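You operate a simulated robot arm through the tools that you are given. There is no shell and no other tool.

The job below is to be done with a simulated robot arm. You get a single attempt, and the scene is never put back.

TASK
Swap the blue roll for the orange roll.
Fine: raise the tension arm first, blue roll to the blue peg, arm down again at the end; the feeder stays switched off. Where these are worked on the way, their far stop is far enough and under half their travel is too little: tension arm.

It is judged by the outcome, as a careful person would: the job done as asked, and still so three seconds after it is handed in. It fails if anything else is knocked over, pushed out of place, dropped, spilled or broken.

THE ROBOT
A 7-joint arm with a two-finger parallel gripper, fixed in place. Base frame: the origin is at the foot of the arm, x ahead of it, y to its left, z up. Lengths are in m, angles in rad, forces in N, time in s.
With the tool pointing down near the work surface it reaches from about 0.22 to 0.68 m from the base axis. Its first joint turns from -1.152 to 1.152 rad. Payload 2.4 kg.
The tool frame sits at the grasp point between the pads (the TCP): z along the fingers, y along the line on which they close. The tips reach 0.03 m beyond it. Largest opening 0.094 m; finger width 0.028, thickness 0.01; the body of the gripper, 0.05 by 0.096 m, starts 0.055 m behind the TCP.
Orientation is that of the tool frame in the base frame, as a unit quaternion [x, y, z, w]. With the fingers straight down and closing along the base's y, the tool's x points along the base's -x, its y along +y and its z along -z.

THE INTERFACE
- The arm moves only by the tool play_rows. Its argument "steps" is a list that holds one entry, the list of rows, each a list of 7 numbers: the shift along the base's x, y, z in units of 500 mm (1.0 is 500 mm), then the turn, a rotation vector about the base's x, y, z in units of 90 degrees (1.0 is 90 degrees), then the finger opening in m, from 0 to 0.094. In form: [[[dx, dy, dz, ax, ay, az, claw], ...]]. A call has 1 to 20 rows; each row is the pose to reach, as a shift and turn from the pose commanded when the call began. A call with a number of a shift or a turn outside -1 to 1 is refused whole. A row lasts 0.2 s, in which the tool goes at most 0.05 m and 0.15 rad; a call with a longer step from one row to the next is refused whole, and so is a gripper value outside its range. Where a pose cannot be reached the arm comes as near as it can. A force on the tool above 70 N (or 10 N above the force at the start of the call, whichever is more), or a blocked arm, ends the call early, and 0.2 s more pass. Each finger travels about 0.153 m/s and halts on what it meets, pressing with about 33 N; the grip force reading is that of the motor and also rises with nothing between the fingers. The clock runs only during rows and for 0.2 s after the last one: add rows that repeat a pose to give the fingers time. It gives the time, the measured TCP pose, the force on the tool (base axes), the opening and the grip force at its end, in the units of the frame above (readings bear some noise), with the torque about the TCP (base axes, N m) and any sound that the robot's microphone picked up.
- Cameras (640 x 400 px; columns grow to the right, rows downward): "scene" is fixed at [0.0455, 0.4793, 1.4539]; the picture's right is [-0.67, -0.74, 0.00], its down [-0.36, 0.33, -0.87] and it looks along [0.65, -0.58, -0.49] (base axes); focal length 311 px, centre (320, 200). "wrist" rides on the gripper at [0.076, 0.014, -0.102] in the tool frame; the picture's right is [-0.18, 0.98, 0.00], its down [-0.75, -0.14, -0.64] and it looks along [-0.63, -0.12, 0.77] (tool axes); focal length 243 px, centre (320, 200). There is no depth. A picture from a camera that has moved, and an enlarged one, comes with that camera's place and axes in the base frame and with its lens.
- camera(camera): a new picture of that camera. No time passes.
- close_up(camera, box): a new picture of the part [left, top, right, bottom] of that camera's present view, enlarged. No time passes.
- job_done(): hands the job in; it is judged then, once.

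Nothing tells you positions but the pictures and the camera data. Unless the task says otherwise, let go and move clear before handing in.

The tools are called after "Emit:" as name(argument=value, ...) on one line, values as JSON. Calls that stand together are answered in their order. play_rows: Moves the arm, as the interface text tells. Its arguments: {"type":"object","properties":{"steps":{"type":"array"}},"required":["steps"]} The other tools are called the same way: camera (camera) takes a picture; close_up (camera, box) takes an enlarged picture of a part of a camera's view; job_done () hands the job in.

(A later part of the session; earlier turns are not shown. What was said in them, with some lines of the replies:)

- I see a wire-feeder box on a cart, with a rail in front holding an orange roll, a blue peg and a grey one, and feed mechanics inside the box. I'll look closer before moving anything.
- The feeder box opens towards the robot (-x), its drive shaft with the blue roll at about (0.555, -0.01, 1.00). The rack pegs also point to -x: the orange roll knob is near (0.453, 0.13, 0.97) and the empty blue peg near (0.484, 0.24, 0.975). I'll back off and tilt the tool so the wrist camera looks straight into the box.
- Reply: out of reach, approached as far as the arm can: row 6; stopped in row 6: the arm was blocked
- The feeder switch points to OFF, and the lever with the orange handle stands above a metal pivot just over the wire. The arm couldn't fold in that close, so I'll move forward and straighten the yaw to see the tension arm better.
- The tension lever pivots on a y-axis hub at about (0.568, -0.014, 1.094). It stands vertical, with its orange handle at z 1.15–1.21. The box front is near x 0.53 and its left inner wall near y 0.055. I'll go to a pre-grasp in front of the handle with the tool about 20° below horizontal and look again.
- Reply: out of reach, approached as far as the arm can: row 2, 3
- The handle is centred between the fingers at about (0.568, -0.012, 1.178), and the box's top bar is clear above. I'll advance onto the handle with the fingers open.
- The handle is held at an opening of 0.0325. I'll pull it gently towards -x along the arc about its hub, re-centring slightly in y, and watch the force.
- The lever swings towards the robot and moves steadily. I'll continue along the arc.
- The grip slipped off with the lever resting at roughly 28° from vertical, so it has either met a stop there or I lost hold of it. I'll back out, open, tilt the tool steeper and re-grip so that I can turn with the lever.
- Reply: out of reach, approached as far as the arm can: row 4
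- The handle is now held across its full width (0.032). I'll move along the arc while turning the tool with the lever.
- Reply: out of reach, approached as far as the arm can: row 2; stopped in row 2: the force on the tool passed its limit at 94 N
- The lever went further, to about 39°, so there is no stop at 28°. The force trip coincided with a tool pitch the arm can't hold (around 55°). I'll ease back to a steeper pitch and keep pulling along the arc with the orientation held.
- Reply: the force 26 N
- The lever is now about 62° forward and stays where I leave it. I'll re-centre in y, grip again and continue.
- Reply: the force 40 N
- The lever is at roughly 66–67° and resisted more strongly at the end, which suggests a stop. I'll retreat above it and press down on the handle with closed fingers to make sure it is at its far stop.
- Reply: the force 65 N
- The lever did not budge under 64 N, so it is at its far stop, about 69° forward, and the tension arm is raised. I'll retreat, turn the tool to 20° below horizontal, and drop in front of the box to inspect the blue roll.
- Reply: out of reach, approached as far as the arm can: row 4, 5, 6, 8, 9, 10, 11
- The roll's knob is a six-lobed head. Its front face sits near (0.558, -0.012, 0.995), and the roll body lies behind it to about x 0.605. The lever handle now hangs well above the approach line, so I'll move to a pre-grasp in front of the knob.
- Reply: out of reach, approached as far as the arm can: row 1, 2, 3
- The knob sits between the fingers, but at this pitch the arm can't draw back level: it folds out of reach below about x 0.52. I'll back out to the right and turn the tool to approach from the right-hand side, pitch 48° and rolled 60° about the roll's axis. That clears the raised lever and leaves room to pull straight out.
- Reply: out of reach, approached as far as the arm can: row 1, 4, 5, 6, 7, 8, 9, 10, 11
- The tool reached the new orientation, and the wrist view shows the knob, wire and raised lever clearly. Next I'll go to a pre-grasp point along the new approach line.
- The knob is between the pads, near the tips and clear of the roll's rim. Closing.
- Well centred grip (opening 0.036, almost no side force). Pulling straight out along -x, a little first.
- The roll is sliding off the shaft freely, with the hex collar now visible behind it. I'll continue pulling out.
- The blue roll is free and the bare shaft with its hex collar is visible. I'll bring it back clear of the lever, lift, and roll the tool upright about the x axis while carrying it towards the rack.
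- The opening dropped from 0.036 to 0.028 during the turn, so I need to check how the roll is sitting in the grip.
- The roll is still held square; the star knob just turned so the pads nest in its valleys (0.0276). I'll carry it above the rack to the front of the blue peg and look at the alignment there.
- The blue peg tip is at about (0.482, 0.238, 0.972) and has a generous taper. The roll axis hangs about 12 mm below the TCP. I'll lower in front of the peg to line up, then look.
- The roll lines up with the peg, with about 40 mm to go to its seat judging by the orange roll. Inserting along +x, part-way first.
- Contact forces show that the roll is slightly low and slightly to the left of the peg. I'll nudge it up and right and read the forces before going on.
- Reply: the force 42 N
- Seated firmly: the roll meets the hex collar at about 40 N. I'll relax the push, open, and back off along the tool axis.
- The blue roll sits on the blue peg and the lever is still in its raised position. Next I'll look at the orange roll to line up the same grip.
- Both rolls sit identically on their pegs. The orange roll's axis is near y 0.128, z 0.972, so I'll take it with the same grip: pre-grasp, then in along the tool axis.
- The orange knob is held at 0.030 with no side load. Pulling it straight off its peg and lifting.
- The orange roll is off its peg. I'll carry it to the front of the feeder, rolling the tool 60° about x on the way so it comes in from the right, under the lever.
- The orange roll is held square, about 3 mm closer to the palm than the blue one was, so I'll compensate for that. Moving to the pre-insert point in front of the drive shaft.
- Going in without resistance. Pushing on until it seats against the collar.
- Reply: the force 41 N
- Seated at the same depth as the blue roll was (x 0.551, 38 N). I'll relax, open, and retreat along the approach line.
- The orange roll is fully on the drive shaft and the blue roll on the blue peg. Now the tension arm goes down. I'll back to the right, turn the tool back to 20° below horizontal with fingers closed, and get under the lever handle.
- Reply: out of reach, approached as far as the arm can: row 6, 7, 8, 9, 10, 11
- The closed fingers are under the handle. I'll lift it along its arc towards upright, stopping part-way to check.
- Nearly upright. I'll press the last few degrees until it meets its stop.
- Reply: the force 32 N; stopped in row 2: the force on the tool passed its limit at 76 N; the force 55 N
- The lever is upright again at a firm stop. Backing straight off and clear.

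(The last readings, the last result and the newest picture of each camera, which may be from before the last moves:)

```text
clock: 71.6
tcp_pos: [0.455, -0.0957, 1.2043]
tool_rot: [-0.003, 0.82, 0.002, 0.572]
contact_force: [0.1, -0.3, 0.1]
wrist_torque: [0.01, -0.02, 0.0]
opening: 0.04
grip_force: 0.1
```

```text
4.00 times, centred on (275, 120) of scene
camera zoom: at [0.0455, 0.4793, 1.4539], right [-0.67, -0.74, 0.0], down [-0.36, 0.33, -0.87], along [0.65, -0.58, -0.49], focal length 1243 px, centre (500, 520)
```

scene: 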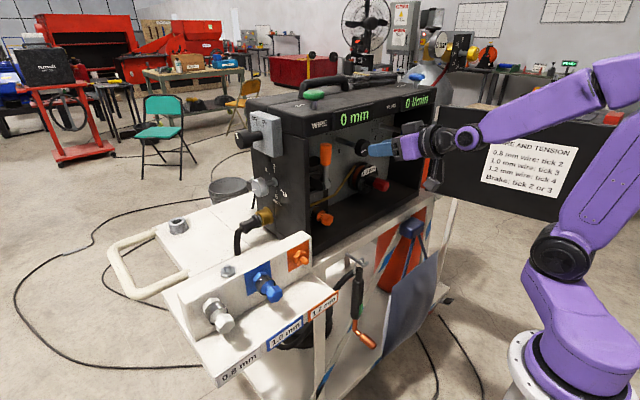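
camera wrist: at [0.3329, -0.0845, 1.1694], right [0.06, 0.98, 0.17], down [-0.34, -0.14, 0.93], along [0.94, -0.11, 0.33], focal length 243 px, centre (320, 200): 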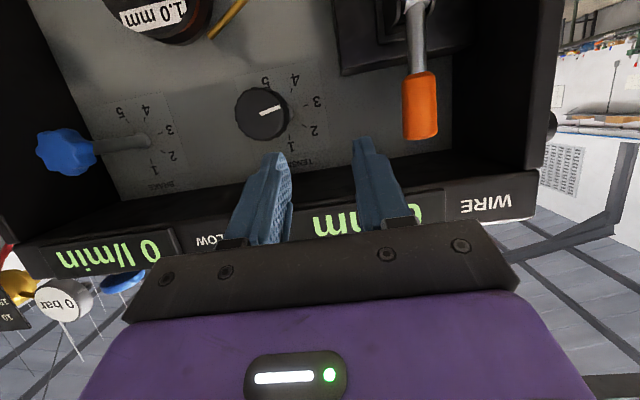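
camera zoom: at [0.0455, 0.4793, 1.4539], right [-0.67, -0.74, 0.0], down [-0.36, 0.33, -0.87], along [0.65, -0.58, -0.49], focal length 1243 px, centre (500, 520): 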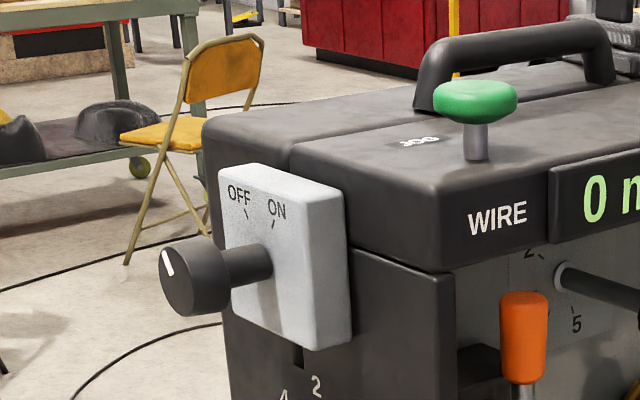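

Emit:
close_up(camera="scene", box=[340, 125, 390, 165])

Emit:
close_up(camera="scene", box=[300, 195, 350, 235])

Emit:
close_up(camera="scene", box=[240, 235, 320, 305])

Emit:
close_up(camera="scene", box=[295, 130, 355, 200])

```text
10.00 times, centred on (365, 145) of scene
camera zoom: at [0.0455, 0.4793, 1.4539], right [-0.67, -0.74, 0.0], down [-0.36, 0.33, -0.87], along [0.65, -0.58, -0.49], focal length 3107 px, centre (-130, 750)
```

zoom: 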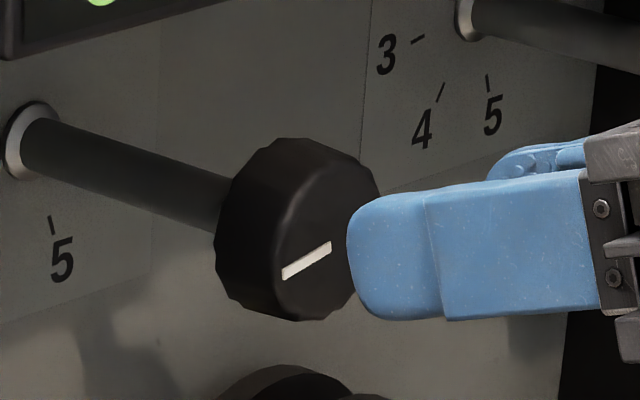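

```text
10.00 times, centred on (325, 215) of scene
camera zoom: at [0.0455, 0.4793, 1.4539], right [-0.67, -0.74, 0.0], down [-0.36, 0.33, -0.87], along [0.65, -0.58, -0.49], focal length 3107 px, centre (270, 50)
```

zoom: 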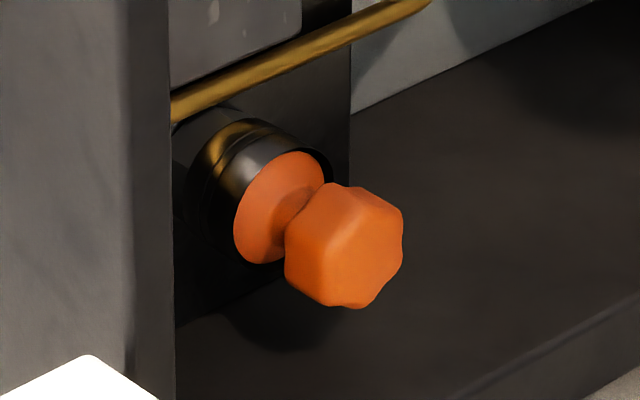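

```text
5.71 times, centred on (280, 270) of scene
camera zoom: at [0.0455, 0.4793, 1.4539], right [-0.67, -0.74, 0.0], down [-0.36, 0.33, -0.87], along [0.65, -0.58, -0.49], focal length 1776 px, centre (549, -200)
```

zoom: 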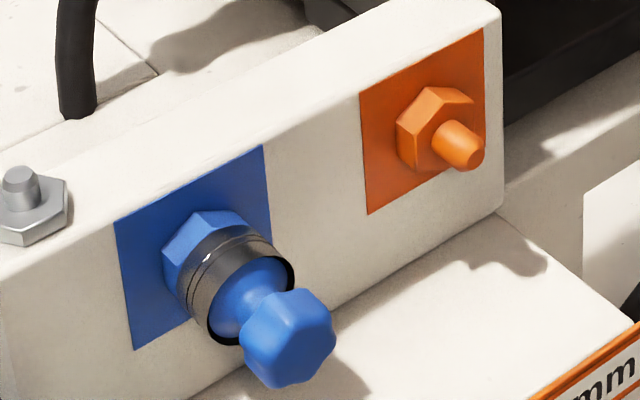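

```text
5.71 times, centred on (325, 165) of scene
camera zoom: at [0.0455, 0.4793, 1.4539], right [-0.67, -0.74, 0.0], down [-0.36, 0.33, -0.87], along [0.65, -0.58, -0.49], focal length 1776 px, centre (291, 400)
```

zoom: 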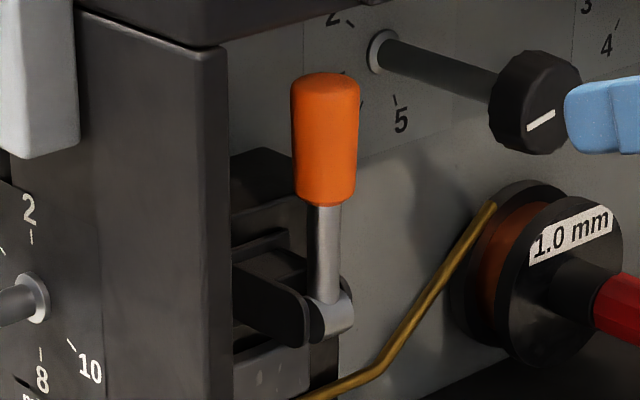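

The orange roll is on the drive shaft, the blue roll sits on the blue peg, and the lever is upright where it started. The switch still points to OFF, the dials are unchanged and the gripper is empty and clear. Handing in.

Emit:
job_done()

```text
The job is handed in.
```

The rolls are swapped: the orange roll is on the feeder's drive shaft and the blue roll is on the blue peg, both pushed fully home.

- **Tension arm:** I raised it to its far stop first. I brought it back down at the end, and it met its stop firmly in the position it started in.
- **Feeder:** The switch was not touched and still points to OFF.
- **Everything else:** In the last pictures the tension dial and the rest of the rack look as they did at the start. The gripper was empty and clear when I handed in.

While I was raising the tension arm, the grip slipped off the handle once. One pull and the final press onto the down stop each tripped the force limit, at 94 N and 76 N. The pictures taken afterwards show nothing displaced.
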